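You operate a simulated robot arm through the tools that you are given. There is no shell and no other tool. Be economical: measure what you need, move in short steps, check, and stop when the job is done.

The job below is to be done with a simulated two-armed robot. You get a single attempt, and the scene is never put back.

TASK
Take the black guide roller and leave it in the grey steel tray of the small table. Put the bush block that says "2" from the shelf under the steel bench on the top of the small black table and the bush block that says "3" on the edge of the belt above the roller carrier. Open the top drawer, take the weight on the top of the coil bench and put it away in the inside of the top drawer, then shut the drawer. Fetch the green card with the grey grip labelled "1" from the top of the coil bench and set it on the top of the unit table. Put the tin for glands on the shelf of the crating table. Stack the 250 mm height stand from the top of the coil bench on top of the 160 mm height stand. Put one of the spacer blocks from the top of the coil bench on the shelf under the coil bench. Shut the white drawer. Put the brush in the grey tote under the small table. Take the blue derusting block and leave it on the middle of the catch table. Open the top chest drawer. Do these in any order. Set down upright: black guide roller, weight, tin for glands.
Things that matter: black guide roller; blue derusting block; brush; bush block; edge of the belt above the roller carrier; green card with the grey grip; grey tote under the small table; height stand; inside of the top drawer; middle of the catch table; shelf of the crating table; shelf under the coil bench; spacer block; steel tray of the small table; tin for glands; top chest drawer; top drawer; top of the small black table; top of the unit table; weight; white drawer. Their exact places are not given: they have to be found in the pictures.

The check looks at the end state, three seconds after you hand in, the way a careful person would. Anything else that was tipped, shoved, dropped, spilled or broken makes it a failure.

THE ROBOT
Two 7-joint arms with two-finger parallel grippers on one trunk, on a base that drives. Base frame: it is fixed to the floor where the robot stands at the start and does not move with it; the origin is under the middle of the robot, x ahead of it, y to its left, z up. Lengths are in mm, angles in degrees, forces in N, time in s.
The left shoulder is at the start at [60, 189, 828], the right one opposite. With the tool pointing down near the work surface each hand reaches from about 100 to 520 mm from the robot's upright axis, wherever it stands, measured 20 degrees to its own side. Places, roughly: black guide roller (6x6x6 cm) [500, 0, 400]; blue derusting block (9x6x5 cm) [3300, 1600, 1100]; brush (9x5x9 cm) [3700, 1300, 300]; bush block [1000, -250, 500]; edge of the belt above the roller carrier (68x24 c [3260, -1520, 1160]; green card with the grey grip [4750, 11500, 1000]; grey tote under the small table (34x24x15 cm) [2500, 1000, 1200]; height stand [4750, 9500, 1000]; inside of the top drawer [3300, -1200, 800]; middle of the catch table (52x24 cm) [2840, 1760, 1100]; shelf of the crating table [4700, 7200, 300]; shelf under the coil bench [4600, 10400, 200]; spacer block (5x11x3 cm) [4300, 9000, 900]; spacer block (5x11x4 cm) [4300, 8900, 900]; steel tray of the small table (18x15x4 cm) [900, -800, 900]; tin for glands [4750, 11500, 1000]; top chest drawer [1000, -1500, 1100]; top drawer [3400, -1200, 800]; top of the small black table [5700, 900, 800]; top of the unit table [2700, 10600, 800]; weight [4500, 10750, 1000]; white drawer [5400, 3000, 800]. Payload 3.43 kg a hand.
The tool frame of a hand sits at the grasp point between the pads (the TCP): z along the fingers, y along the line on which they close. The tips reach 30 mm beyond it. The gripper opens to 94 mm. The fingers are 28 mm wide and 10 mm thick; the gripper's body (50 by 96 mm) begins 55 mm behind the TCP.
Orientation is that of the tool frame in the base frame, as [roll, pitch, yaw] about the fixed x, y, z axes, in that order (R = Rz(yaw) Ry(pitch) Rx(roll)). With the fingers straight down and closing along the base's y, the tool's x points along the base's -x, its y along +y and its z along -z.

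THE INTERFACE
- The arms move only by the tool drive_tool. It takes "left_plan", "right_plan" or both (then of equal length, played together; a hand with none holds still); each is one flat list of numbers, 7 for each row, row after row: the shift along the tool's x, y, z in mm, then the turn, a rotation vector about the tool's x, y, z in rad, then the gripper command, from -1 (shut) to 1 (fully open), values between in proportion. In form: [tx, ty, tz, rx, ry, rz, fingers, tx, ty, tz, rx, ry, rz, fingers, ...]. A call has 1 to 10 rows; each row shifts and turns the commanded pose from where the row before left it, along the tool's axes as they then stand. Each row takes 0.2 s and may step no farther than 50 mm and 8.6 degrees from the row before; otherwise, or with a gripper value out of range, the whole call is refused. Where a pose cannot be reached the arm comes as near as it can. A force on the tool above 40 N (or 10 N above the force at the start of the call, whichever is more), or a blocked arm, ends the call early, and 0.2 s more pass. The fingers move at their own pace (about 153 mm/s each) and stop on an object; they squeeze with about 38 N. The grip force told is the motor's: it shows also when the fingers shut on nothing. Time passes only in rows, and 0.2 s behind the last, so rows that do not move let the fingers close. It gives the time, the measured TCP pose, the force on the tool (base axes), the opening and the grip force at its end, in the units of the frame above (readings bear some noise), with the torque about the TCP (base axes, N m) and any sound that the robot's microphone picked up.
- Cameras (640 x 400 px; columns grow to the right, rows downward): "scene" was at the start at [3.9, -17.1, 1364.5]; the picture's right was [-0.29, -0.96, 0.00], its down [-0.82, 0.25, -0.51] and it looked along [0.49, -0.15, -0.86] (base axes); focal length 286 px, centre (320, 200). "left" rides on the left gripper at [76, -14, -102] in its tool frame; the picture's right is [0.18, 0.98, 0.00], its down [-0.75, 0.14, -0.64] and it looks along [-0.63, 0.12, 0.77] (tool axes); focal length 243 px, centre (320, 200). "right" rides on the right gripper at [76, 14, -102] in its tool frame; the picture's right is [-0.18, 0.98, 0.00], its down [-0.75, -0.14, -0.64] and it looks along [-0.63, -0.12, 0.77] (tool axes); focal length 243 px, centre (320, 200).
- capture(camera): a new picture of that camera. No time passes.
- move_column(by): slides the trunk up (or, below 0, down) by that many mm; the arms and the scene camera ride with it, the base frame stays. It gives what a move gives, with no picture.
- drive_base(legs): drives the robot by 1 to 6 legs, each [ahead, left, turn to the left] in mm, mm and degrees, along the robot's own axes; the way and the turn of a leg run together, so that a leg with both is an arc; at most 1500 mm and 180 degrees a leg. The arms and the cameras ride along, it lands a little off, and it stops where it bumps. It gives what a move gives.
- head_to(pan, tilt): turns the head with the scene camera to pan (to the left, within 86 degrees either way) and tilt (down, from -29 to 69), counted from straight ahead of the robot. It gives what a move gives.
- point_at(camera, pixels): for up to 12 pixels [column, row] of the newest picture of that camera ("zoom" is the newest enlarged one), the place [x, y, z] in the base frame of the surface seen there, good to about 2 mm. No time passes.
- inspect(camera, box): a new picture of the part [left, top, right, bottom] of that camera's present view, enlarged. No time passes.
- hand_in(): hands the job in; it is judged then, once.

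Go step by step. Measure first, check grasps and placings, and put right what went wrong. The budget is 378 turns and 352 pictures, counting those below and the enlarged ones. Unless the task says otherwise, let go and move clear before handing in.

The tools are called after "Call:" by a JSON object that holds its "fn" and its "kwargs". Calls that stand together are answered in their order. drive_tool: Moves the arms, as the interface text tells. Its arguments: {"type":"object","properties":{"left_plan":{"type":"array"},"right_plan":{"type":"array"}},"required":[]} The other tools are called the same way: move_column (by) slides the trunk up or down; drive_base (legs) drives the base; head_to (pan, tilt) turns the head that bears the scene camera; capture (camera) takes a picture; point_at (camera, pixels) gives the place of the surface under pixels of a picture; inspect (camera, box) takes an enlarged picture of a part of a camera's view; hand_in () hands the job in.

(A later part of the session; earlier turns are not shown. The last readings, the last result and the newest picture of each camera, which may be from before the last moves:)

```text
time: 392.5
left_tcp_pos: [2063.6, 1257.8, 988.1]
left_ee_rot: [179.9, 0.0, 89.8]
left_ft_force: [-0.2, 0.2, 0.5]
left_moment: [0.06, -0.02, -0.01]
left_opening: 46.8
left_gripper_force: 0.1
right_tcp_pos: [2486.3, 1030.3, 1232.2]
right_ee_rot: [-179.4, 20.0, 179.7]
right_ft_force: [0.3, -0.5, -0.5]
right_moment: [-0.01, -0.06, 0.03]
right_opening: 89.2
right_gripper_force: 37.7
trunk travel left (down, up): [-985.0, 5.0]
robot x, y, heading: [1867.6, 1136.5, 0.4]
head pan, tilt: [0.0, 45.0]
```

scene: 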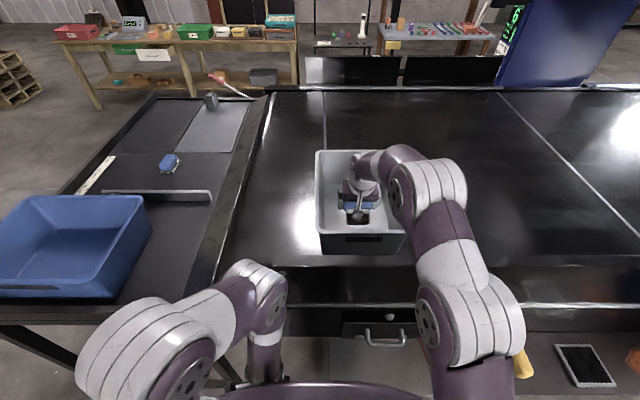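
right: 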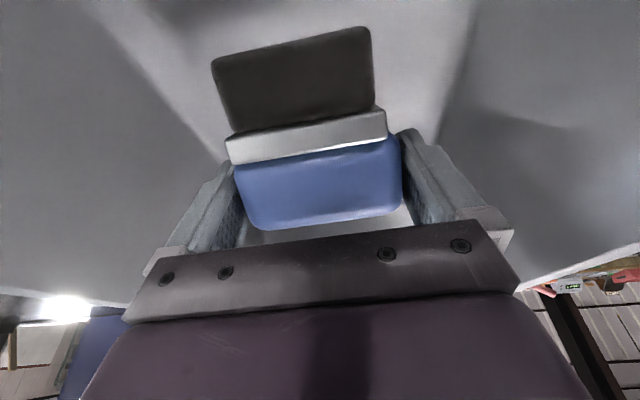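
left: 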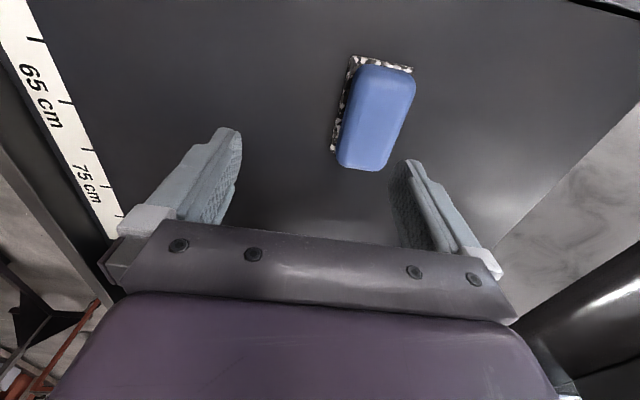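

Call:
{"fn": "drive_tool", "kwargs": {"right_plan": [1.7, 0, 4.7, 0, 0, 0, -1, 1.7, 0, 4.7, 0, 0, 0, -1, 1.4, 0, 3.8, 0, 0, 0, -1, 1.4, 0, 3.8, 0, 0, 0, -1]}}

```text
time: 393.5
left_tcp_pos: [2062.7, 1258.4, 988.5]
left_ee_rot: [179.7, 0.0, 89.8]
left_ft_force: [0.4, -0.3, 0.5]
left_moment: [-0.01, 0.02, -0.02]
left_opening: 47.1
left_gripper_force: 0.1
right_tcp_pos: [2485.7, 1030.1, 1215.1]
right_ee_rot: [-179.3, 20.3, 179.7]
right_ft_force: [8.3, 0.4, 23.8]
right_moment: [0.28, 0.76, -0.09]
right_opening: 89.0
right_gripper_force: 37.9
trunk travel left (down, up): [-985.0, 5.0]
robot x, y, heading: [1870.7, 1140.2, 0.4]
head pan, tilt: [0.0, 45.0]
```

Contact. Ease up 2 mm, open, and withdraw straight up.

Call:
{"fn": "drive_tool", "kwargs": {"right_plan": [-0.7, 0, -2, 0, 0, 0, -1, 0, 0, 0, 0, 0, 0, 1, 0, 0, 0, 0, 0, 0, 1, -10.3, 0, -28.2, 0, 0, 0, 1, -15.4, 0, -42.3, 0, 0, 0, 1, -15.4, 0, -42.3, 0, 0, 0, 1, -15.4, 0, -42.3, 0, 0, 0, 1, -10, 0, -30, 0, 0, 0, 1]}}

Call:
{"fn": "capture", "kwargs": {"camera": "right"}}

```text
time: 395.3
left_tcp_pos: [2063.5, 1257.1, 988.6]
left_ee_rot: [179.8, 0.0, 89.8]
left_ft_force: [0.6, -0.2, 0.1]
left_moment: [0.04, 0.02, 0.01]
left_opening: 46.7
left_gripper_force: 0.1
right_tcp_pos: [2484.7, 1032.9, 1414.0]
right_ee_rot: [-179.4, 20.2, 179.6]
right_ft_force: [-0.3, -0.7, 0.0]
right_moment: [0.01, 0.04, -0.01]
right_opening: 94.3
right_gripper_force: 0.1
trunk travel left (down, up): [-985.0, 5.0]
robot x, y, heading: [1865.9, 1137.8, 0.1]
head pan, tilt: [0.0, 45.0]
```

```text
231 pictures are left
```

right: 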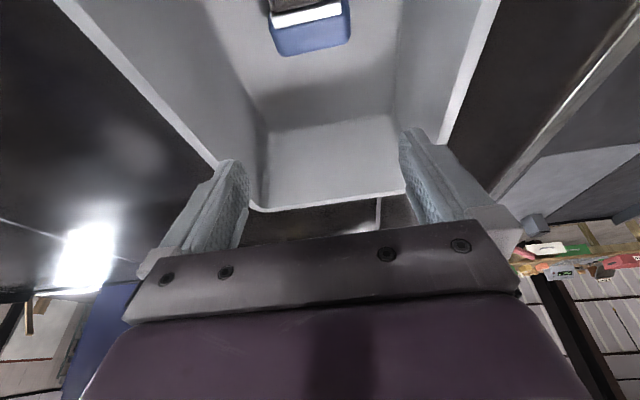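

The brush lies in the tote. I back out and drive to the white drawer near [5400,3000].

Call:
{"fn": "drive_base", "kwargs": {"legs": [[-470, 0, 0], [0, 0, 90], [1250, 0, 0], [400, 0, 0]]}}

Call:
{"fn": "drive_base", "kwargs": {"legs": [[0, -1500, 0], [0, -1500, 0], [0, 0, -90]]}}

Call:
{"fn": "head_to", "kwargs": {"pan": 0, "tilt": 25}}

Call:
{"fn": "capture", "kwargs": {"camera": "scene"}}

```text
time: 410.0
left_tcp_pos: [1328.6, 3006.7, 988.0]
left_ee_rot: [179.8, 0.0, 178.4]
left_ft_force: [0.0, -0.5, 0.6]
left_moment: [-0.02, 0.01, -0.01]
left_opening: 46.7
left_gripper_force: 0.1
right_tcp_pos: [1563.9, 3423.9, 1414.1]
right_ee_rot: [-179.5, 20.1, -91.7]
right_ft_force: [-0.5, -0.7, 0.2]
right_moment: [0.01, 0.0, 0.01]
right_opening: 94.3
right_gripper_force: 0.0
trunk travel left (down, up): [-985.0, 5.0]
robot x, y, heading: [1445.3, 2812.3, 88.8]
head pan, tilt: [0.0, 45.0]
```

```text
time: 428.4
left_tcp_pos: [4648.9, 2835.7, 988.1]
left_ee_rot: [179.8, -0.1, 87.6]
left_ft_force: [-0.4, -0.7, 0.2]
left_moment: [-0.01, -0.02, -0.04]
left_opening: 47.2
left_gripper_force: 0.0
right_tcp_pos: [5061.5, 2594.9, 1413.7]
right_ee_rot: [-179.3, 20.0, 177.5]
right_ft_force: [0.3, 0.5, -0.2]
right_moment: [0.01, 0.0, -0.02]
right_opening: 94.1
right_gripper_force: 0.1
trunk travel left (down, up): [-985.0, 5.0]
robot x, y, heading: [4450.6, 2722.9, -2.2]
head pan, tilt: [0.0, 45.0]
```

```text
time: 429.2
left_tcp_pos: [4649.7, 2835.9, 988.8]
left_ee_rot: [179.8, 0.0, 87.6]
left_ft_force: [0.7, -0.4, -0.2]
left_moment: [0.01, 0.0, -0.04]
left_opening: 46.8
left_gripper_force: 0.1
right_tcp_pos: [5061.2, 2595.7, 1413.9]
right_ee_rot: [-179.4, 20.1, 177.5]
right_ft_force: [0.5, 0.3, -0.1]
right_moment: [0.0, -0.05, 0.0]
right_opening: 94.0
right_gripper_force: 0.1
trunk travel left (down, up): [-985.0, 5.0]
robot x, y, heading: [4447.7, 2727.1, -1.8]
head pan, tilt: [0.0, 25.0]
```

```text
230 pictures are left
```

scene: 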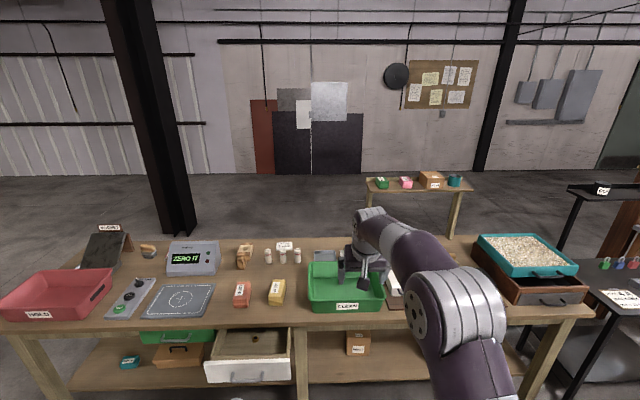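

The white drawer stands open at (250,365). I measure it.

Call:
{"fn": "point_at", "kwargs": {"camera": "scene", "pixels": [[248, 372], [215, 368], [285, 365], [250, 335], [250, 350], [248, 360], [250, 322], [350, 322], [180, 325], [300, 345]]}}

Call:
{"fn": "inspect", "kwargs": {"camera": "scene", "box": [130, 300, 330, 400]}}

```text
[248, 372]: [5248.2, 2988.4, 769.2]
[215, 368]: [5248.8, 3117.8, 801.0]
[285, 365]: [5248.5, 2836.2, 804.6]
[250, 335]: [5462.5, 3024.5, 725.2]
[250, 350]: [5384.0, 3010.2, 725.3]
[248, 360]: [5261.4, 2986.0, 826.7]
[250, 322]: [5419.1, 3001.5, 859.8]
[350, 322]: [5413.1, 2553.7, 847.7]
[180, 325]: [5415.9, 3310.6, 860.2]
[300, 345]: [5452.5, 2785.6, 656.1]
```

```text
3.20 times, centred on (230, 350) of scene
```

zoom: 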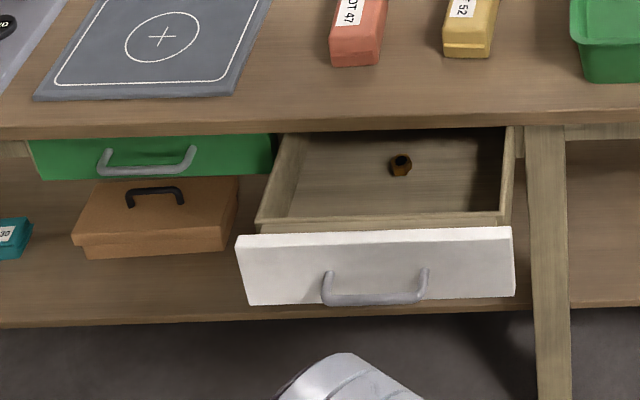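

The face is at x 5248 (y 2830–3118, z 740–826); closed is about x 5415. I'll push it with the right hand's closed tips above the handle. First flatten the right hand, lower.

Call:
{"fn": "drive_tool", "kwargs": {"right_plan": [0, 0, 0, 0, -0.125, 0, -1, 0, 0, 0, 0, -0.125, 0, -1, 0, 0, 0, 0, -0.125, 0, -1, 0, 0, 0, 0, -0.125, 0, -1, 0, 0, 0, 0, -0.125, 0, -1, 0, 0, 0, 0, -0.125, 0, -1, 0, 0, 0, 0, -0.125, 0, -1], "left_plan": [0, 30, 0, 0, 0, 0, 0, 0, 30, 0, 0, 0, 0, 0, 0, 30, 0, 0, 0, 0, 0, 0, 0, 0, 0, 0, 0, 0, 0, 0, 0, 0, 0, 0, 0, 0, 0, 0, 0, 0, 0, 0, 0, 0, 0, 0, 0, 0, 0]}}

Call:
{"fn": "move_column", "kwargs": {"by": -400}}

Call:
{"fn": "move_column", "kwargs": {"by": -150}}

Call:
{"fn": "drive_base", "kwargs": {"legs": [[0, 0, 1.8], [0, 355, 0]]}}

```text
time: 430.8
left_tcp_pos: [4738.1, 2828.7, 989.3]
left_ee_rot: [179.8, 0.0, 87.6]
left_ft_force: [-0.7, 0.0, 0.2]
left_moment: [0.0, 0.01, -0.01]
left_opening: 47.3
left_gripper_force: 0.1
right_tcp_pos: [5064.1, 2594.2, 1414.0]
right_ee_rot: [-178.4, 69.3, 178.7]
right_ft_force: [0.7, 0.0, -0.2]
right_moment: [0.03, -0.05, 0.02]
right_opening: 0.1
right_gripper_force: 33.7
trunk travel left (down, up): [-985.0, 5.0]
robot x, y, heading: [4451.1, 2723.8, -2.2]
head pan, tilt: [0.0, 25.0]
```

```text
time: 434.6
left_tcp_pos: [4738.3, 2828.9, 589.3]
left_ee_rot: [179.8, -0.1, 87.7]
left_ft_force: [-0.2, 0.8, -0.8]
left_moment: [0.01, 0.01, -0.01]
left_opening: 47.0
left_gripper_force: 0.0
right_tcp_pos: [5063.6, 2594.0, 1012.7]
right_ee_rot: [-178.3, 69.1, 178.8]
right_ft_force: [-1.1, -0.4, 0.1]
right_moment: [0.03, -0.02, -0.01]
right_opening: 0.2
right_gripper_force: 33.0
trunk travel left (down, up): [-585.0, 405.0]
robot x, y, heading: [4450.4, 2724.5, -2.1]
head pan, tilt: [0.0, 25.0]
```

```text
time: 436.4
left_tcp_pos: [4737.4, 2828.9, 440.1]
left_ee_rot: [179.9, 0.1, 87.6]
left_ft_force: [0.2, 0.2, -0.2]
left_moment: [-0.06, -0.03, 0.01]
left_opening: 47.3
left_gripper_force: 0.0
right_tcp_pos: [5062.3, 2593.9, 863.9]
right_ee_rot: [-178.4, 69.2, 178.9]
right_ft_force: [-0.8, 0.4, 1.5]
right_moment: [0.06, -0.01, 0.0]
right_opening: 0.1
right_gripper_force: 33.0
trunk travel left (down, up): [-435.0, 555.0]
robot x, y, heading: [4452.2, 2725.3, -2.1]
head pan, tilt: [0.0, 25.0]
```

```text
time: 439.0
left_tcp_pos: [4737.8, 3194.0, 438.8]
left_ee_rot: [179.8, 0.0, 89.3]
left_ft_force: [0.0, 0.2, -0.3]
left_moment: [-0.02, -0.01, -0.03]
left_opening: 46.9
left_gripper_force: 0.0
right_tcp_pos: [5068.1, 2967.8, 862.6]
right_ee_rot: [-178.2, 69.1, -179.6]
right_ft_force: [-0.3, 1.0, 0.5]
right_moment: [0.0, 0.0, -0.01]
right_opening: 0.2
right_gripper_force: 33.4
trunk travel left (down, up): [-435.0, 555.0]
robot x, y, heading: [4455.5, 3080.7, -0.4]
head pan, tilt: [0.0, 25.0]
```

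Lower to z≈816 and drive forward to push.

Call:
{"fn": "move_column", "kwargs": {"by": -46}}

Call:
{"fn": "drive_base", "kwargs": {"legs": [[200, 0, 0.4]]}}

Call:
{"fn": "capture", "kwargs": {"camera": "scene"}}

```text
time: 439.9
left_tcp_pos: [4737.9, 3191.5, 393.9]
left_ee_rot: [179.9, 0.0, 89.2]
left_ft_force: [-0.1, -0.1, -0.8]
left_moment: [0.06, -0.02, 0.0]
left_opening: 47.0
left_gripper_force: 0.1
right_tcp_pos: [5070.2, 2968.1, 817.2]
right_ee_rot: [-178.3, 69.2, -179.6]
right_ft_force: [0.2, -0.6, -0.4]
right_moment: [0.0, 0.01, -0.01]
right_opening: 0.1
right_gripper_force: 33.3
trunk travel left (down, up): [-389.0, 601.0]
robot x, y, heading: [4451.7, 3081.0, -0.4]
head pan, tilt: [0.0, 25.0]
```

```text
time: 441.5
left_tcp_pos: [4938.5, 3194.3, 393.0]
left_ee_rot: [179.8, -0.1, 89.7]
left_ft_force: [0.2, -0.7, -0.1]
left_moment: [0.02, 0.02, 0.02]
left_opening: 47.1
left_gripper_force: 0.0
right_tcp_pos: [5271.6, 2972.3, 817.0]
right_ee_rot: [-178.3, 69.1, -179.1]
right_ft_force: [0.6, -0.1, -0.9]
right_moment: [0.02, -0.02, 0.0]
right_opening: 0.0
right_gripper_force: 33.1
trunk travel left (down, up): [-389.0, 601.0]
robot x, y, heading: [4655.2, 3079.8, -0.3]
head pan, tilt: [0.0, 25.0]
```

```text
228 pictures are left
```

scene: 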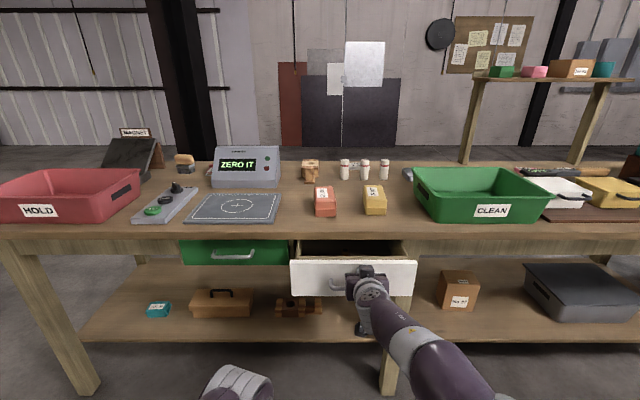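

The drawer is sliding. Push on until it stops.

Call:
{"fn": "drive_base", "kwargs": {"legs": [[90, 0, 0]]}}

Call:
{"fn": "capture", "kwargs": {"camera": "scene"}}

Call:
{"fn": "point_at", "kwargs": {"camera": "scene", "pixels": [[235, 250], [310, 270], [345, 268], [380, 262], [200, 250], [340, 230]]}}

```text
time: 442.6
left_tcp_pos: [5029.6, 3194.7, 392.1]
left_ee_rot: [179.9, 0.0, 89.7]
left_ft_force: [0.0, -0.1, -1.2]
left_moment: [-0.02, 0.04, -0.01]
left_opening: 47.3
left_gripper_force: 0.1
right_tcp_pos: [5363.6, 2971.4, 815.7]
right_ee_rot: [-178.3, 69.0, -179.1]
right_ft_force: [-0.3, 0.4, -0.1]
right_moment: [-0.01, -0.02, -0.02]
right_opening: 0.0
right_gripper_force: 33.0
trunk travel left (down, up): [-389.0, 601.0]
robot x, y, heading: [4746.1, 3081.9, 0.3]
head pan, tilt: [0.0, 25.0]
```

```text
227 pictures are left
```

scene: 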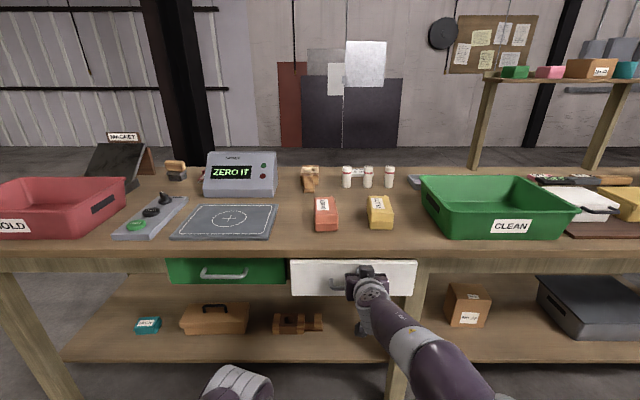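

```text
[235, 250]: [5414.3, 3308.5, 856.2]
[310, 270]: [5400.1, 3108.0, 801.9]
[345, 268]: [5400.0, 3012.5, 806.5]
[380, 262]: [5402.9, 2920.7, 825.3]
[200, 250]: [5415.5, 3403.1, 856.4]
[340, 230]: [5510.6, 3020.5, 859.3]
```

White face at 5400; compare with the green drawer's face and push the rest.

Call:
{"fn": "point_at", "kwargs": {"camera": "scene", "pixels": [[265, 275], [180, 270], [270, 265]]}}

Call:
{"fn": "drive_base", "kwargs": {"legs": [[40, 0, 0]]}}

Call:
{"fn": "capture", "kwargs": {"camera": "scene"}}

Call:
{"fn": "point_at", "kwargs": {"camera": "scene", "pixels": [[310, 275], [400, 275], [320, 270]]}}

```text
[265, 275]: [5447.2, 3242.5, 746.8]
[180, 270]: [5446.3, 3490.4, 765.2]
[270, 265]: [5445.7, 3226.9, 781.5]
```

```text
time: 443.5
left_tcp_pos: [5069.6, 3193.5, 393.8]
left_ee_rot: [179.9, 0.0, 89.7]
left_ft_force: [-0.1, -0.5, 0.2]
left_moment: [0.01, 0.03, 0.01]
left_opening: 47.0
left_gripper_force: 0.0
right_tcp_pos: [5402.3, 2971.1, 816.2]
right_ee_rot: [-178.1, 68.9, -179.1]
right_ft_force: [0.6, 0.2, 0.0]
right_moment: [-0.05, -0.01, 0.0]
right_opening: 0.0
right_gripper_force: 33.1
trunk travel left (down, up): [-389.0, 601.0]
robot x, y, heading: [4788.2, 3079.4, 0.0]
head pan, tilt: [0.0, 25.0]
```

```text
226 pictures are left
```

scene: 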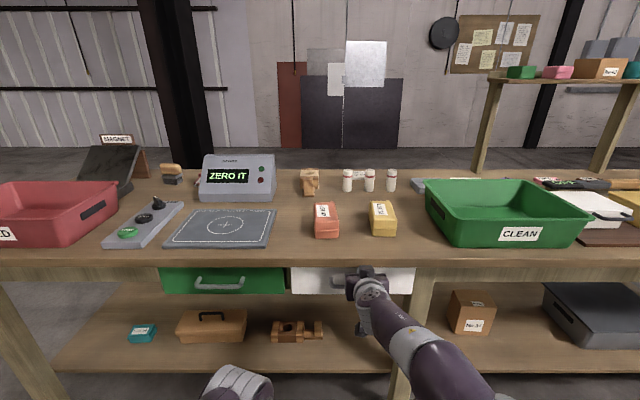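

```text
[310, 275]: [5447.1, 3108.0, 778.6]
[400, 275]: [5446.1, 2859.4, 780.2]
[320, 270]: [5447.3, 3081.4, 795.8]
```

The white drawer is shut flush (5447 = green's 5446). I back off and turn toward the coil bench (+y) to scout.

Call:
{"fn": "drive_base", "kwargs": {"legs": [[-350, 0, 0], [0, 0, 90]]}}

Call:
{"fn": "move_column", "kwargs": {"by": 400}}

Call:
{"fn": "head_to", "kwargs": {"pan": 0, "tilt": 15}}

Call:
{"fn": "capture", "kwargs": {"camera": "scene"}}

Call:
{"fn": "point_at", "kwargs": {"camera": "scene", "pixels": [[320, 300], [320, 250], [280, 230], [360, 230], [240, 210], [400, 220], [320, 200], [300, 180], [350, 190]]}}

```text
time: 449.6
left_tcp_pos: [4331.0, 3367.9, 393.1]
left_ee_rot: [179.8, -0.1, 178.3]
left_ft_force: [-0.1, 0.5, -0.4]
left_moment: [0.01, 0.05, -0.01]
left_opening: 47.2
left_gripper_force: 0.1
right_tcp_pos: [4562.1, 3694.5, 816.2]
right_ee_rot: [-178.2, 69.0, -90.6]
right_ft_force: [0.6, -0.3, -0.2]
right_moment: [-0.01, 0.0, 0.02]
right_opening: 0.0
right_gripper_force: 33.7
trunk travel left (down, up): [-389.0, 601.0]
robot x, y, heading: [4440.8, 3082.6, 88.6]
head pan, tilt: [0.0, 25.0]
```

```text
time: 453.4
left_tcp_pos: [4330.6, 3367.8, 792.8]
left_ee_rot: [179.9, 0.0, 178.4]
left_ft_force: [0.8, -0.3, 0.7]
left_moment: [0.02, 0.0, -0.01]
left_opening: 46.8
left_gripper_force: 0.1
right_tcp_pos: [4561.8, 3695.8, 1215.3]
right_ee_rot: [-178.1, 69.1, -90.5]
right_ft_force: [-0.1, 0.7, -0.3]
right_moment: [0.02, 0.02, 0.02]
right_opening: 0.1
right_gripper_force: 32.8
trunk travel left (down, up): [-789.0, 201.0]
robot x, y, heading: [4436.6, 3080.1, 88.4]
head pan, tilt: [0.0, 25.0]
```

```text
time: 454.1
left_tcp_pos: [4330.2, 3367.3, 793.3]
left_ee_rot: [179.9, 0.0, 178.2]
left_ft_force: [0.2, -0.1, -0.1]
left_moment: [-0.01, -0.01, 0.0]
left_opening: 46.9
left_gripper_force: 0.1
right_tcp_pos: [4560.9, 3694.2, 1215.6]
right_ee_rot: [-178.2, 69.2, -90.5]
right_ft_force: [0.6, -0.3, -0.7]
right_moment: [0.0, -0.03, -0.03]
right_opening: 0.0
right_gripper_force: 32.9
trunk travel left (down, up): [-789.0, 201.0]
robot x, y, heading: [4440.0, 3082.2, 88.4]
head pan, tilt: [0.0, 15.0]
```

```text
225 pictures are left
```

scene: 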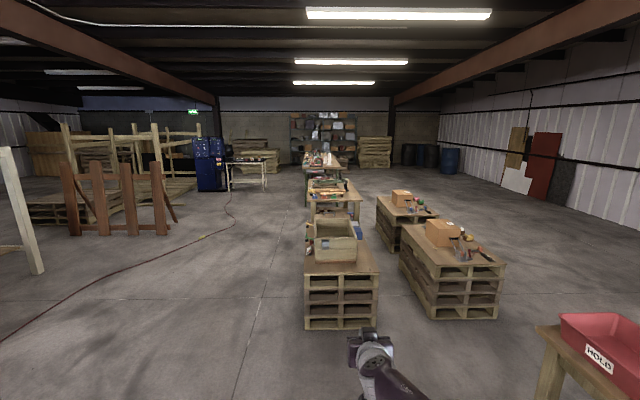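

```text
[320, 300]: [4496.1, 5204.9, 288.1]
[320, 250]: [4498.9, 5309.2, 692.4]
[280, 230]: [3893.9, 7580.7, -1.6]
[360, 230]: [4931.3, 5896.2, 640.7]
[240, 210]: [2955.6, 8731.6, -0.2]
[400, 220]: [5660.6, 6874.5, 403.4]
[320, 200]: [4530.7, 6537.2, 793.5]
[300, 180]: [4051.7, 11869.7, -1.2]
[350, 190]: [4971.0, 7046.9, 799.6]
```

The coil bench lies further at y≈9000–11500, unit table left at x≈2700. I drive up the free lane x≈3600.

Call:
{"fn": "drive_base", "kwargs": {"legs": [[0, 850, 1.5], [1500, 0, 0], [1500, 0, 0], [1500, 0, 0]]}}

Call:
{"fn": "head_to", "kwargs": {"pan": -40, "tilt": 25}}

Call:
{"fn": "capture", "kwargs": {"camera": "scene"}}

Call:
{"fn": "head_to", "kwargs": {"pan": 15, "tilt": 20}}

Call:
{"fn": "capture", "kwargs": {"camera": "scene"}}

```text
time: 479.6
left_tcp_pos: [3475.7, 7842.1, 794.0]
left_ee_rot: [179.8, 0.0, 179.8]
left_ft_force: [-0.4, 0.2, -0.2]
left_moment: [0.02, -0.01, -0.02]
left_opening: 46.9
left_gripper_force: 0.1
right_tcp_pos: [3698.1, 8176.8, 1216.9]
right_ee_rot: [-178.1, 69.0, -89.0]
right_ft_force: [0.1, -0.3, 0.2]
right_moment: [0.02, 0.01, 0.01]
right_opening: 0.0
right_gripper_force: 33.0
trunk travel left (down, up): [-789.0, 201.0]
robot x, y, heading: [3591.3, 7559.7, 90.1]
head pan, tilt: [0.0, 15.0]
```

```text
time: 480.6
left_tcp_pos: [3475.2, 7843.4, 792.2]
left_ee_rot: [179.8, 0.0, 179.8]
left_ft_force: [0.1, 0.0, 0.5]
left_moment: [-0.02, 0.01, -0.01]
left_opening: 46.9
left_gripper_force: 0.0
right_tcp_pos: [3697.0, 8176.3, 1215.9]
right_ee_rot: [-178.2, 69.0, -88.9]
right_ft_force: [0.1, 0.8, -0.4]
right_moment: [0.01, -0.03, 0.0]
right_opening: 0.0
right_gripper_force: 32.9
trunk travel left (down, up): [-789.0, 201.0]
robot x, y, heading: [3588.3, 7556.1, 90.3]
head pan, tilt: [-40.0, 25.0]
```

```text
224 pictures are left
```

scene: 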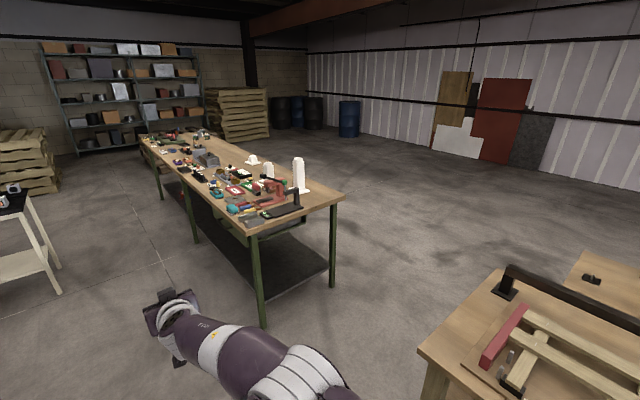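

```text
time: 481.9
left_tcp_pos: [3476.9, 7842.7, 793.1]
left_ee_rot: [179.7, -0.1, 179.8]
left_ft_force: [-0.1, 0.4, 0.0]
left_moment: [0.01, -0.02, 0.0]
left_opening: 47.1
left_gripper_force: 0.2
right_tcp_pos: [3697.6, 8176.2, 1216.7]
right_ee_rot: [-178.2, 69.1, -89.1]
right_ft_force: [-0.4, 0.3, 0.1]
right_moment: [0.02, -0.01, -0.05]
right_opening: 0.2
right_gripper_force: 33.0
trunk travel left (down, up): [-789.0, 201.0]
robot x, y, heading: [3587.9, 7561.0, 90.1]
head pan, tilt: [15.0, 20.0]
```

```text
223 pictures are left
```

scene: 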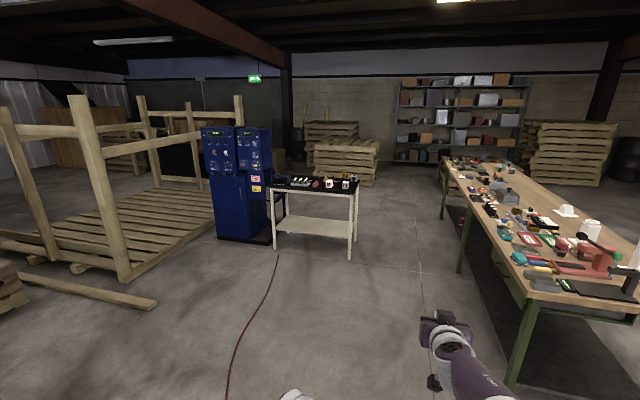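

Coil bench at right, unit table ahead-left at (315,190). I measure the edges.

Call:
{"fn": "point_at", "kwargs": {"camera": "scene", "pixels": [[530, 310], [445, 175], [515, 380], [275, 190], [355, 200], [350, 255], [470, 255], [565, 210], [590, 228], [630, 260]]}}

Call:
{"fn": "drive_base", "kwargs": {"legs": [[1450, 0, 0], [0, 0, -90]]}}

Call:
{"fn": "head_to", "kwargs": {"pan": 0, "tilt": 35}}

Call:
{"fn": "capture", "kwargs": {"camera": "scene"}}

```text
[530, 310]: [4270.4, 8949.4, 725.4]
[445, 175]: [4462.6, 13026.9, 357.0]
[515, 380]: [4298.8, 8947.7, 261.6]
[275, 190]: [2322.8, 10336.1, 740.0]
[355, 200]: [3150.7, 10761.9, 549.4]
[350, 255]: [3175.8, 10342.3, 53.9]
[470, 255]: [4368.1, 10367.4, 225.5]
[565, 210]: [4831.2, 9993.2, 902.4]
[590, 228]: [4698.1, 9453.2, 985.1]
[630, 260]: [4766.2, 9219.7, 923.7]
```

```text
time: 492.9
left_tcp_pos: [3893.2, 9109.9, 793.8]
left_ee_rot: [179.7, 0.0, 87.7]
left_ft_force: [0.1, 0.0, 0.1]
left_moment: [0.0, 0.0, -0.02]
left_opening: 47.0
left_gripper_force: 0.1
right_tcp_pos: [4217.9, 8875.4, 1216.9]
right_ee_rot: [-178.2, 69.2, 178.9]
right_ft_force: [-0.3, 0.4, -0.3]
right_moment: [0.02, -0.04, -0.01]
right_opening: 0.1
right_gripper_force: 33.4
trunk travel left (down, up): [-789.0, 201.0]
robot x, y, heading: [3607.5, 9007.6, -1.8]
head pan, tilt: [15.0, 20.0]
```

```text
time: 493.7
left_tcp_pos: [3892.8, 9110.4, 794.3]
left_ee_rot: [179.8, 0.0, 87.7]
left_ft_force: [0.1, 0.0, -0.6]
left_moment: [-0.01, -0.02, 0.01]
left_opening: 47.1
left_gripper_force: 0.1
right_tcp_pos: [4217.7, 8875.0, 1216.8]
right_ee_rot: [-178.3, 69.1, 178.8]
right_ft_force: [0.3, 0.4, 0.0]
right_moment: [0.0, -0.04, 0.0]
right_opening: 0.1
right_gripper_force: 32.7
trunk travel left (down, up): [-789.0, 201.0]
robot x, y, heading: [3601.7, 9006.5, -2.3]
head pan, tilt: [0.0, 35.0]
```

```text
222 pictures are left
```

scene: 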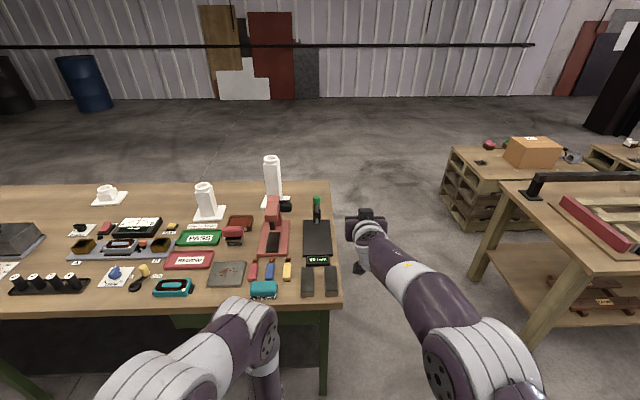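

Stands at (107,193), (205,203), (271,180); spacer blocks at (308,282), (332,282). I zoom in and measure.

Call:
{"fn": "inspect", "kwargs": {"camera": "scene", "box": [60, 140, 360, 310]}}

Call:
{"fn": "point_at", "kwargs": {"camera": "scene", "pixels": [[271, 157], [272, 200], [204, 184], [210, 215], [107, 187], [308, 272], [308, 292], [332, 270], [332, 292], [300, 282], [320, 282], [342, 282]]}}

Call:
{"fn": "inspect", "kwargs": {"camera": "scene", "box": [180, 140, 300, 230]}}

```text
2.13 times, centred on (210, 225) of scene
```

zoom: 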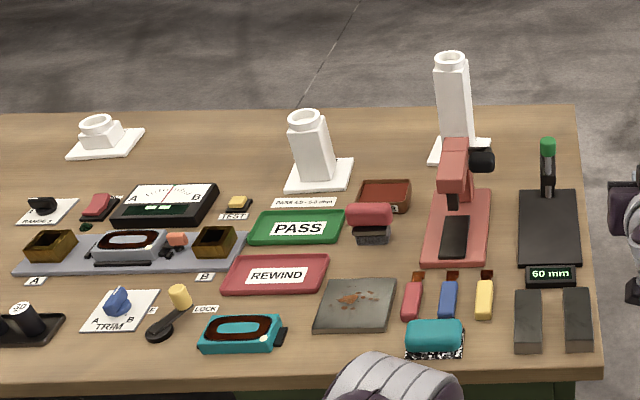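

```text
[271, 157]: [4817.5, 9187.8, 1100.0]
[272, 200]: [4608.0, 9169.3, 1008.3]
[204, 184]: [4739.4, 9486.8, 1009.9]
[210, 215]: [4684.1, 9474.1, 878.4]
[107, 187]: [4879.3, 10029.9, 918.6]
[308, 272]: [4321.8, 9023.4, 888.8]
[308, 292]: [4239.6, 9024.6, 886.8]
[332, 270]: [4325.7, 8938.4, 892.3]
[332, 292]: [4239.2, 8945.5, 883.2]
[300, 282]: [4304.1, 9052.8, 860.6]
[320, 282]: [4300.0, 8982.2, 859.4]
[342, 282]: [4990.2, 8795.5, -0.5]
```

```text
4.44 times, centred on (240, 185) of scene
```

zoom: 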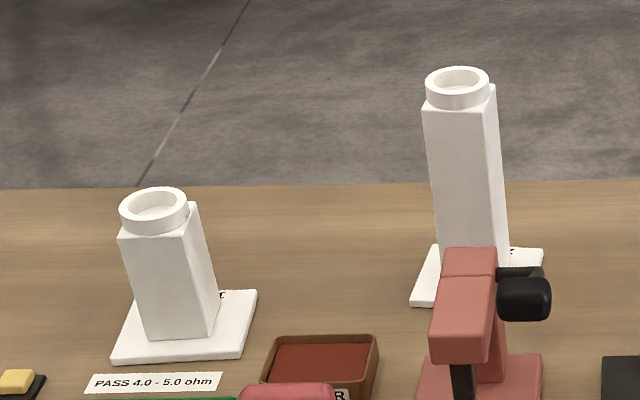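

Stands: 160 mm at [4740,9483], 250 mm at [4817,9188] — better taken from the far side. First the right-hand spacer block at [4283,8940] from this side. I ready the right hand.

Call:
{"fn": "drive_tool", "kwargs": {"right_plan": [0, 0, 0, 0, 0.135, 0, 0.55, 0, 0, 0, 0, 0.135, 0, 0.55, 0, 0, 0, 0, 0.135, 0, 0.55, 0, 0, 0, 0, 0.135, 0, 0.55]}}

Call:
{"fn": "drive_base", "kwargs": {"legs": [[0, 0, 2.1], [60, 60, 0]]}}

Call:
{"fn": "capture", "kwargs": {"camera": "right"}}

```text
time: 494.7
left_tcp_pos: [3892.8, 9109.7, 793.1]
left_ee_rot: [179.8, -0.1, 87.7]
left_ft_force: [0.0, -0.2, -0.4]
left_moment: [0.03, -0.03, 0.0]
left_opening: 47.0
left_gripper_force: 0.1
right_tcp_pos: [4217.2, 8875.6, 1216.5]
right_ee_rot: [-179.2, 38.1, 177.7]
right_ft_force: [-0.7, 0.5, 0.9]
right_moment: [-0.02, 0.0, 0.02]
right_opening: 72.7
right_gripper_force: 0.0
trunk travel left (down, up): [-789.0, 201.0]
robot x, y, heading: [3607.1, 9006.9, -2.2]
head pan, tilt: [0.0, 35.0]
```

```text
time: 496.2
left_tcp_pos: [3947.4, 9180.8, 793.2]
left_ee_rot: [179.8, 0.0, 89.9]
left_ft_force: [1.0, 0.6, -0.3]
left_moment: [0.01, -0.01, 0.0]
left_opening: 47.1
left_gripper_force: 0.1
right_tcp_pos: [4280.2, 8958.8, 1217.2]
right_ee_rot: [-179.2, 38.3, 179.8]
right_ft_force: [-0.3, 0.0, -0.1]
right_moment: [-0.02, 0.0, -0.02]
right_opening: 73.0
right_gripper_force: 0.1
trunk travel left (down, up): [-789.0, 201.0]
robot x, y, heading: [3666.8, 9064.5, 0.2]
head pan, tilt: [0.0, 35.0]
```

```text
219 pictures are left
```

right: 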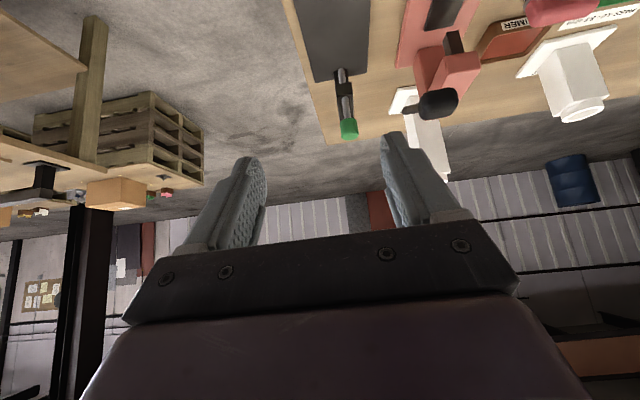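

I lower the trunk 250 and look at the blocks with the right camera.

Call:
{"fn": "move_column", "kwargs": {"by": -240}}

Call:
{"fn": "drive_tool", "kwargs": {"right_plan": [0, -18, 0, 0, 0, 0, 0.55]}}

Call:
{"fn": "capture", "kwargs": {"camera": "right"}}

Call:
{"fn": "capture", "kwargs": {"camera": "scene"}}

```text
time: 498.7
left_tcp_pos: [3948.0, 9181.3, 553.5]
left_ee_rot: [179.9, 0.1, 89.8]
left_ft_force: [-1.1, 0.2, 0.0]
left_moment: [-0.02, -0.01, 0.05]
left_opening: 47.0
left_gripper_force: 0.1
right_tcp_pos: [4280.7, 8958.1, 977.1]
right_ee_rot: [-179.2, 38.2, 179.8]
right_ft_force: [0.3, 0.0, 0.0]
right_moment: [0.0, 0.0, 0.01]
right_opening: 72.9
right_gripper_force: 0.0
trunk travel left (down, up): [-549.0, 441.0]
robot x, y, heading: [3665.6, 9065.3, 0.3]
head pan, tilt: [0.0, 35.0]
```

```text
time: 499.1
left_tcp_pos: [3948.4, 9180.6, 554.6]
left_ee_rot: [179.8, -0.1, 89.7]
left_ft_force: [-0.3, 0.0, 0.4]
left_moment: [0.02, 0.04, -0.02]
left_opening: 47.0
left_gripper_force: 0.0
right_tcp_pos: [4281.6, 8940.1, 976.8]
right_ee_rot: [-179.2, 38.2, 179.9]
right_ft_force: [-0.3, -0.5, -0.1]
right_moment: [0.02, -0.01, 0.0]
right_opening: 72.7
right_gripper_force: 0.1
trunk travel left (down, up): [-549.0, 441.0]
robot x, y, heading: [3669.2, 9066.8, -0.1]
head pan, tilt: [0.0, 35.0]
```

```text
218 pictures are left
```

right: 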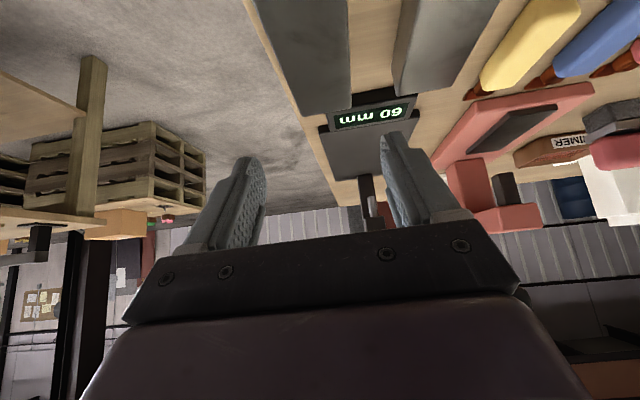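

```text
217 pictures are left
```

scene: 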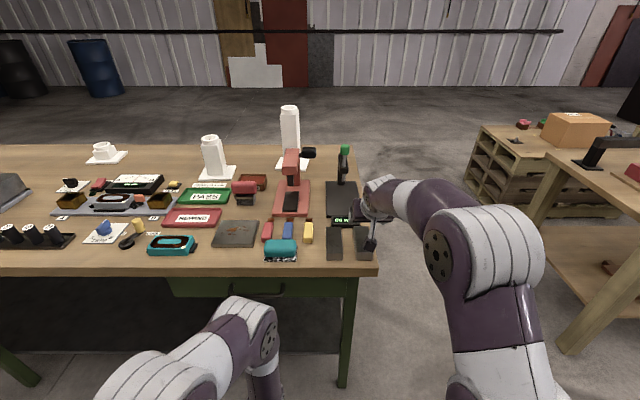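

Call:
{"fn": "point_at", "kwargs": {"camera": "right", "pixels": [[300, 105], [343, 95], [260, 20], [345, 20], [400, 80], [455, 85], [310, 50], [375, 60], [290, 112]]}}

Call:
{"fn": "point_at", "kwargs": {"camera": "scene", "pixels": [[328, 255], [341, 255], [357, 255], [371, 255], [334, 230], [364, 228], [334, 262], [364, 262], [375, 262], [349, 258]]}}

```text
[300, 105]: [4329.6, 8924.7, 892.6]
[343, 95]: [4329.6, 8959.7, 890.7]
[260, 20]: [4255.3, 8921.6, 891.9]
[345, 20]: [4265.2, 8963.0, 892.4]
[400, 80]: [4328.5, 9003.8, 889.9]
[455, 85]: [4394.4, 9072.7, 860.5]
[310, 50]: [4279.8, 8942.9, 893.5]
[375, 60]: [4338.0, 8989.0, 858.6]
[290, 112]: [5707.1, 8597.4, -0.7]
```

```text
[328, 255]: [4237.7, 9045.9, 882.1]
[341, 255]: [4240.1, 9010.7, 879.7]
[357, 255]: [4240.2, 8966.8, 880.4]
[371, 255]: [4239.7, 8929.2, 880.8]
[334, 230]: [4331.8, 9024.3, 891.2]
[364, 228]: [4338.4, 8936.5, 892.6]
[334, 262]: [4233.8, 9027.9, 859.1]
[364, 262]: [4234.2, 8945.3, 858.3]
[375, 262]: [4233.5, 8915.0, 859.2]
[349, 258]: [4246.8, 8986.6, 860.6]
```

Right spacer: y 8918–8968, top 892. Descend and close.

Call:
{"fn": "drive_tool", "kwargs": {"right_plan": [21, 3, 32, 0, 0, 0, 0.55, 24.6, 0, 31.5, 0, 0, 0, 0.55, 0, 0, 0, 0, 0, 0, -1, 0, 0, 0, 0, 0, 0, -1, 0, 0, 0, 0, 0, 0, -1]}}

Call:
{"fn": "capture", "kwargs": {"camera": "right"}}

```text
time: 500.3
left_tcp_pos: [3947.8, 9181.9, 552.7]
left_ee_rot: [179.8, -0.1, 89.8]
left_ft_force: [0.5, 0.1, -0.2]
left_moment: [-0.02, 0.03, -0.02]
left_opening: 46.6
left_gripper_force: 0.0
right_tcp_pos: [4286.2, 8943.3, 900.4]
right_ee_rot: [-179.2, 38.2, 179.8]
right_ft_force: [1.4, 1.2, 0.3]
right_moment: [0.02, 0.2, 0.0]
right_opening: 49.0
right_gripper_force: 38.1
trunk travel left (down, up): [-549.0, 441.0]
robot x, y, heading: [3663.3, 9063.1, 0.0]
head pan, tilt: [0.0, 35.0]
```

```text
216 pictures are left
```

right: 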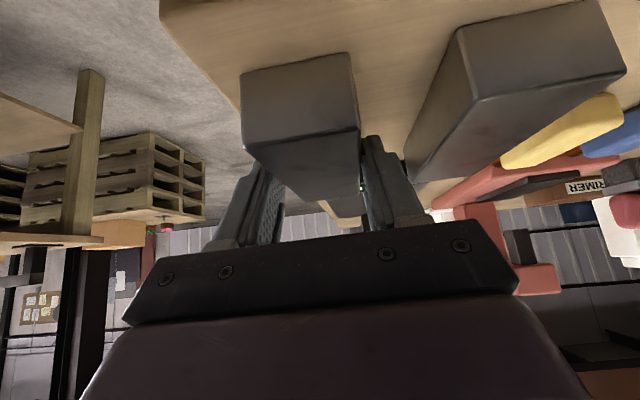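

Held. Lift, back out, and lower the trunk to see the shelf under the bench.

Call:
{"fn": "drive_tool", "kwargs": {"right_plan": [-24.6, 0, -31.5, 0, 0, 0, -1, -24.6, 0, -31.5, 0, 0, 0, -1]}}

Call:
{"fn": "drive_base", "kwargs": {"legs": [[-320, 0, 0]]}}

Call:
{"fn": "move_column", "kwargs": {"by": -380}}

Call:
{"fn": "head_to", "kwargs": {"pan": 0, "tilt": 30}}

Call:
{"fn": "capture", "kwargs": {"camera": "scene"}}

```text
time: 500.9
left_tcp_pos: [3948.4, 9180.4, 552.3]
left_ee_rot: [179.8, 0.0, 89.9]
left_ft_force: [0.3, -0.1, 0.0]
left_moment: [-0.01, 0.03, 0.0]
left_opening: 47.3
left_gripper_force: 0.1
right_tcp_pos: [4286.0, 8944.9, 981.7]
right_ee_rot: [-179.2, 38.1, 179.9]
right_ft_force: [-0.3, -0.8, -4.4]
right_moment: [-0.06, 0.04, 0.0]
right_opening: 48.9
right_gripper_force: 38.1
trunk travel left (down, up): [-549.0, 441.0]
robot x, y, heading: [3662.6, 9063.9, 0.1]
head pan, tilt: [0.0, 35.0]
```

```text
time: 503.0
left_tcp_pos: [3631.4, 9180.7, 554.7]
left_ee_rot: [179.8, 0.0, 89.6]
left_ft_force: [0.3, -0.7, 0.5]
left_moment: [0.0, 0.01, 0.02]
left_opening: 47.1
left_gripper_force: 0.0
right_tcp_pos: [3968.7, 8942.7, 982.3]
right_ee_rot: [-179.2, 38.3, 179.8]
right_ft_force: [0.4, 0.6, -3.8]
right_moment: [0.02, 0.04, 0.0]
right_opening: 49.3
right_gripper_force: 37.9
trunk travel left (down, up): [-549.0, 441.0]
robot x, y, heading: [3348.2, 9064.8, -0.3]
head pan, tilt: [0.0, 35.0]
```

```text
time: 506.6
left_tcp_pos: [3630.9, 9181.1, 173.4]
left_ee_rot: [179.8, 0.1, 89.6]
left_ft_force: [-0.7, -0.2, 0.0]
left_moment: [-0.03, -0.03, -0.01]
left_opening: 46.9
left_gripper_force: 0.0
right_tcp_pos: [3968.6, 8942.3, 601.1]
right_ee_rot: [-179.2, 38.3, 179.6]
right_ft_force: [0.7, 0.2, -4.2]
right_moment: [0.0, 0.03, 0.01]
right_opening: 48.8
right_gripper_force: 38.2
trunk travel left (down, up): [-169.0, 821.0]
robot x, y, heading: [3348.7, 9064.2, 0.1]
head pan, tilt: [0.0, 35.0]
```

```text
time: 507.3
left_tcp_pos: [3630.8, 9180.5, 173.6]
left_ee_rot: [179.8, 0.0, 89.6]
left_ft_force: [0.1, -0.1, 0.1]
left_moment: [-0.04, 0.01, -0.01]
left_opening: 46.8
left_gripper_force: 0.1
right_tcp_pos: [3968.1, 8943.8, 600.3]
right_ee_rot: [-179.2, 38.1, 179.7]
right_ft_force: [-0.6, -0.6, -4.6]
right_moment: [0.02, 0.06, 0.06]
right_opening: 48.9
right_gripper_force: 37.5
trunk travel left (down, up): [-169.0, 821.0]
robot x, y, heading: [3345.8, 9064.4, -0.2]
head pan, tilt: [0.0, 30.0]
```

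```text
215 pictures are left
```

scene: 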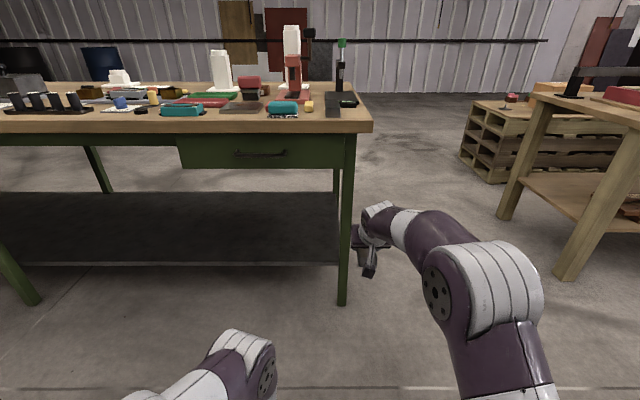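

The shelf is empty here. I measure it.

Call:
{"fn": "point_at", "kwargs": {"camera": "scene", "pixels": [[250, 250], [250, 262], [250, 266], [300, 230], [250, 200], [345, 260], [260, 165], [200, 240]]}}

```text
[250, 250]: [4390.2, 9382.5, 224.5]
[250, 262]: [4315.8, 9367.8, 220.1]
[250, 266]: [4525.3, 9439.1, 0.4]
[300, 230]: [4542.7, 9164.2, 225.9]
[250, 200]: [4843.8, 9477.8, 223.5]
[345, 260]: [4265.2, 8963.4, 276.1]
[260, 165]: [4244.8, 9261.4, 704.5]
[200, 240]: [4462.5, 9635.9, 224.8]
```

Shelf z 225, front edge x 4316; I'll put the spacer at about [4430,9300]. Raise the left hand out of the way, lower, and move along.

Call:
{"fn": "drive_tool", "kwargs": {"left_plan": [0, 0, -45, 0, 0, 0, 0, 0, 0, -45, 0, 0, 0, 0, 0, 0, -45, 0, 0, 0, 0, 0, 0, -45, 0, 0, 0, 0, 0, 0, -45, 0, 0, 0, 0], "right_plan": [24.6, 0, 31.5, 0, 0, 0, -1, 24.6, 0, 31.5, 0, 0, 0, -1, 24.6, 0, 31.5, 0, 0, 0, -1, 24.6, 0, 31.5, 0, 0, 0, -1, 24.6, 0, 31.5, 0, 0, 0, -1]}}

Call:
{"fn": "move_column", "kwargs": {"by": -90}}

Call:
{"fn": "drive_base", "kwargs": {"legs": [[200, 355, 0], [230, 0, 0]]}}

Call:
{"fn": "capture", "kwargs": {"camera": "right"}}

Call:
{"fn": "capture", "kwargs": {"camera": "scene"}}

```text
time: 508.5
left_tcp_pos: [3629.7, 9182.2, 400.3]
left_ee_rot: [-180.0, -0.1, 89.6]
left_ft_force: [0.4, 1.1, 0.0]
left_moment: [0.0, 0.03, 0.05]
left_opening: 47.1
left_gripper_force: 0.1
right_tcp_pos: [3969.8, 8940.8, 400.1]
right_ee_rot: [-179.3, 38.2, 179.6]
right_ft_force: [0.2, 0.3, -4.0]
right_moment: [0.0, 0.03, -0.01]
right_opening: 48.9
right_gripper_force: 37.9
trunk travel left (down, up): [-169.0, 821.0]
robot x, y, heading: [3343.8, 9067.7, 0.1]
head pan, tilt: [0.0, 30.0]
```

```text
time: 509.8
left_tcp_pos: [3630.3, 9181.7, 308.3]
left_ee_rot: [179.7, 0.0, 89.6]
left_ft_force: [-0.6, 0.1, 0.1]
left_moment: [0.0, -0.03, 0.01]
left_opening: 47.0
left_gripper_force: 0.1
right_tcp_pos: [3969.6, 8940.3, 310.0]
right_ee_rot: [-179.2, 38.2, 179.7]
right_ft_force: [0.7, 0.3, -5.6]
right_moment: [0.0, 0.03, -0.02]
right_opening: 49.1
right_gripper_force: 37.7
trunk travel left (down, up): [-79.0, 911.0]
robot x, y, heading: [3344.9, 9067.3, -0.0]
head pan, tilt: [0.0, 30.0]
```

```text
time: 513.6
left_tcp_pos: [4060.2, 9529.7, 308.9]
left_ee_rot: [179.8, -0.1, 89.2]
left_ft_force: [-0.3, -0.6, 0.6]
left_moment: [0.03, 0.02, 0.04]
left_opening: 47.1
left_gripper_force: 0.0
right_tcp_pos: [4396.9, 9285.4, 309.4]
right_ee_rot: [-179.2, 38.3, 179.2]
right_ft_force: [-0.2, -0.1, -4.5]
right_moment: [0.0, 0.06, -0.02]
right_opening: 48.8
right_gripper_force: 38.4
trunk travel left (down, up): [-79.0, 911.0]
robot x, y, heading: [3775.4, 9417.4, -0.6]
head pan, tilt: [0.0, 30.0]
```

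```text
214 pictures are left
```

right: 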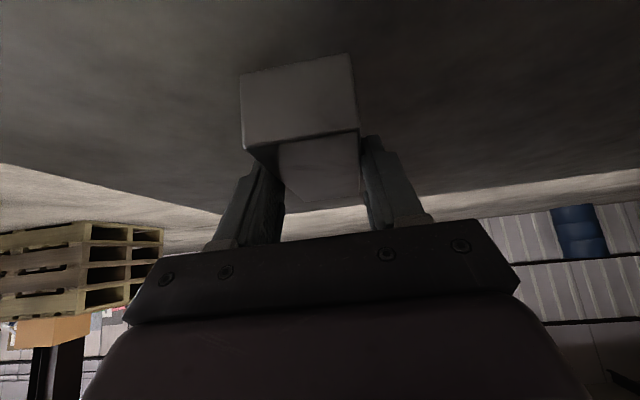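

```text
213 pictures are left
```

scene: 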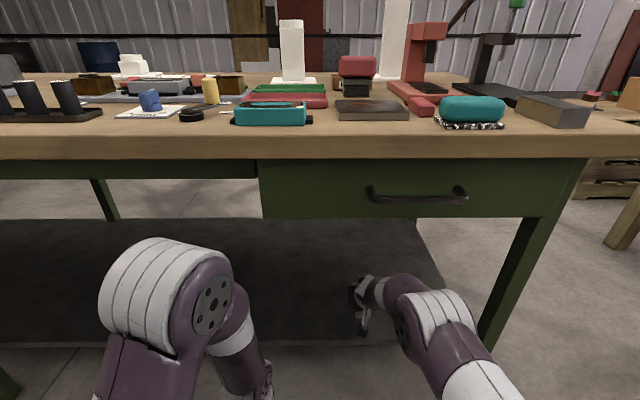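

Over the shelf. Forward 45 mm, then lower to contact.

Call:
{"fn": "drive_tool", "kwargs": {"right_plan": [-35, 0, 27.7, 0, 0, 0, -1, 18.5, 0, 23.6, 0, 0, 0, -1, 5.5, 0, 7, 0, 0, 0, -1, 1.2, 0, 1.6, 0, 0, 0, -1, 1.2, 0, 1.6, 0, 0, 0, -1]}}

```text
time: 514.8
left_tcp_pos: [4058.7, 9528.9, 309.5]
left_ee_rot: [179.8, 0.0, 89.1]
left_ft_force: [0.3, 0.2, 0.2]
left_moment: [0.01, 0.0, -0.02]
left_opening: 46.9
left_gripper_force: 0.0
right_tcp_pos: [4441.6, 9285.0, 265.5]
right_ee_rot: [-179.1, 38.1, 179.2]
right_ft_force: [-0.5, 0.3, -4.6]
right_moment: [0.04, 0.07, 0.0]
right_opening: 48.9
right_gripper_force: 38.1
trunk travel left (down, up): [-79.0, 911.0]
robot x, y, heading: [3774.1, 9416.5, -0.7]
head pan, tilt: [0.0, 30.0]
```

Call:
{"fn": "drive_tool", "kwargs": {"right_plan": [1.2, 0, 1.6, 0, 0, 0, -1, 1.2, 0, 1.6, 0, 0, 0, -1]}}

```text
time: 515.4
left_tcp_pos: [4059.3, 9528.5, 309.6]
left_ee_rot: [179.7, 0.0, 89.2]
left_ft_force: [1.0, 0.6, -0.2]
left_moment: [0.03, -0.02, 0.02]
left_opening: 46.8
left_gripper_force: 0.0
right_tcp_pos: [4442.7, 9284.9, 265.8]
right_ee_rot: [-179.2, 38.5, 179.3]
right_ft_force: [-3.0, -2.0, 9.0]
right_moment: [0.19, 0.79, 0.2]
right_opening: 49.0
right_gripper_force: 38.0
trunk travel left (down, up): [-79.0, 911.0]
robot x, y, heading: [3782.2, 9417.4, -0.4]
head pan, tilt: [0.0, 30.0]
```

Contact. Release, withdraw, and check.

Call:
{"fn": "drive_tool", "kwargs": {"right_plan": [0, 0, 0, 0, 0, 0, 0.2, 0, 0, 0, 0, 0, 0, 0.5, 0, 0, -25, 0, 0, 0, 0.5, 0, 0, -40, 0, 0, 0, 0.5, 28, 0, -30, 0, 0, 0, 0.5, 32, 0, -25, 0, 0, 0, 0.5]}}

Call:
{"fn": "drive_base", "kwargs": {"legs": [[-420, 0, 0]]}}

Call:
{"fn": "capture", "kwargs": {"camera": "scene"}}

```text
time: 516.8
left_tcp_pos: [4060.3, 9529.2, 308.3]
left_ee_rot: [179.8, 0.0, 89.2]
left_ft_force: [0.4, -0.8, -0.1]
left_moment: [0.01, -0.01, -0.01]
left_opening: 47.0
left_gripper_force: 0.0
right_tcp_pos: [4318.3, 9288.3, 319.9]
right_ee_rot: [-179.2, 38.2, 179.2]
right_ft_force: [0.7, 1.1, 0.0]
right_moment: [-0.02, 0.0, 0.03]
right_opening: 70.7
right_gripper_force: 0.2
trunk travel left (down, up): [-79.0, 911.0]
robot x, y, heading: [3776.3, 9417.1, -0.6]
head pan, tilt: [0.0, 30.0]
```

```text
time: 519.4
left_tcp_pos: [3637.9, 9533.6, 309.4]
left_ee_rot: [179.8, 0.1, 89.6]
left_ft_force: [0.6, 0.1, 0.5]
left_moment: [0.04, 0.02, 0.01]
left_opening: 47.2
left_gripper_force: 0.0
right_tcp_pos: [3899.6, 9293.3, 319.3]
right_ee_rot: [-179.2, 38.2, 179.6]
right_ft_force: [0.1, -0.5, 0.6]
right_moment: [0.0, 0.0, 0.0]
right_opening: 70.7
right_gripper_force: 0.1
trunk travel left (down, up): [-79.0, 911.0]
robot x, y, heading: [3356.4, 9419.3, -0.2]
head pan, tilt: [0.0, 30.0]
```

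```text
212 pictures are left
```

scene: 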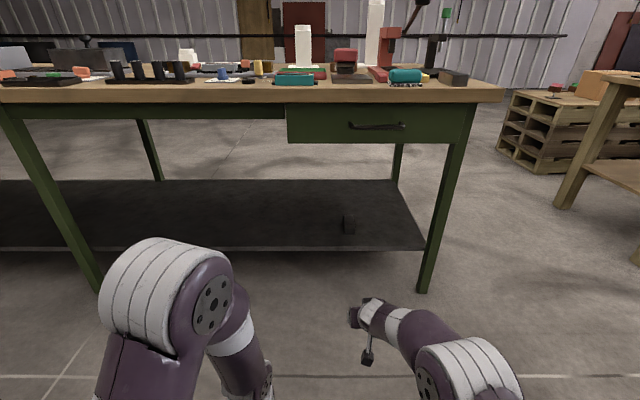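

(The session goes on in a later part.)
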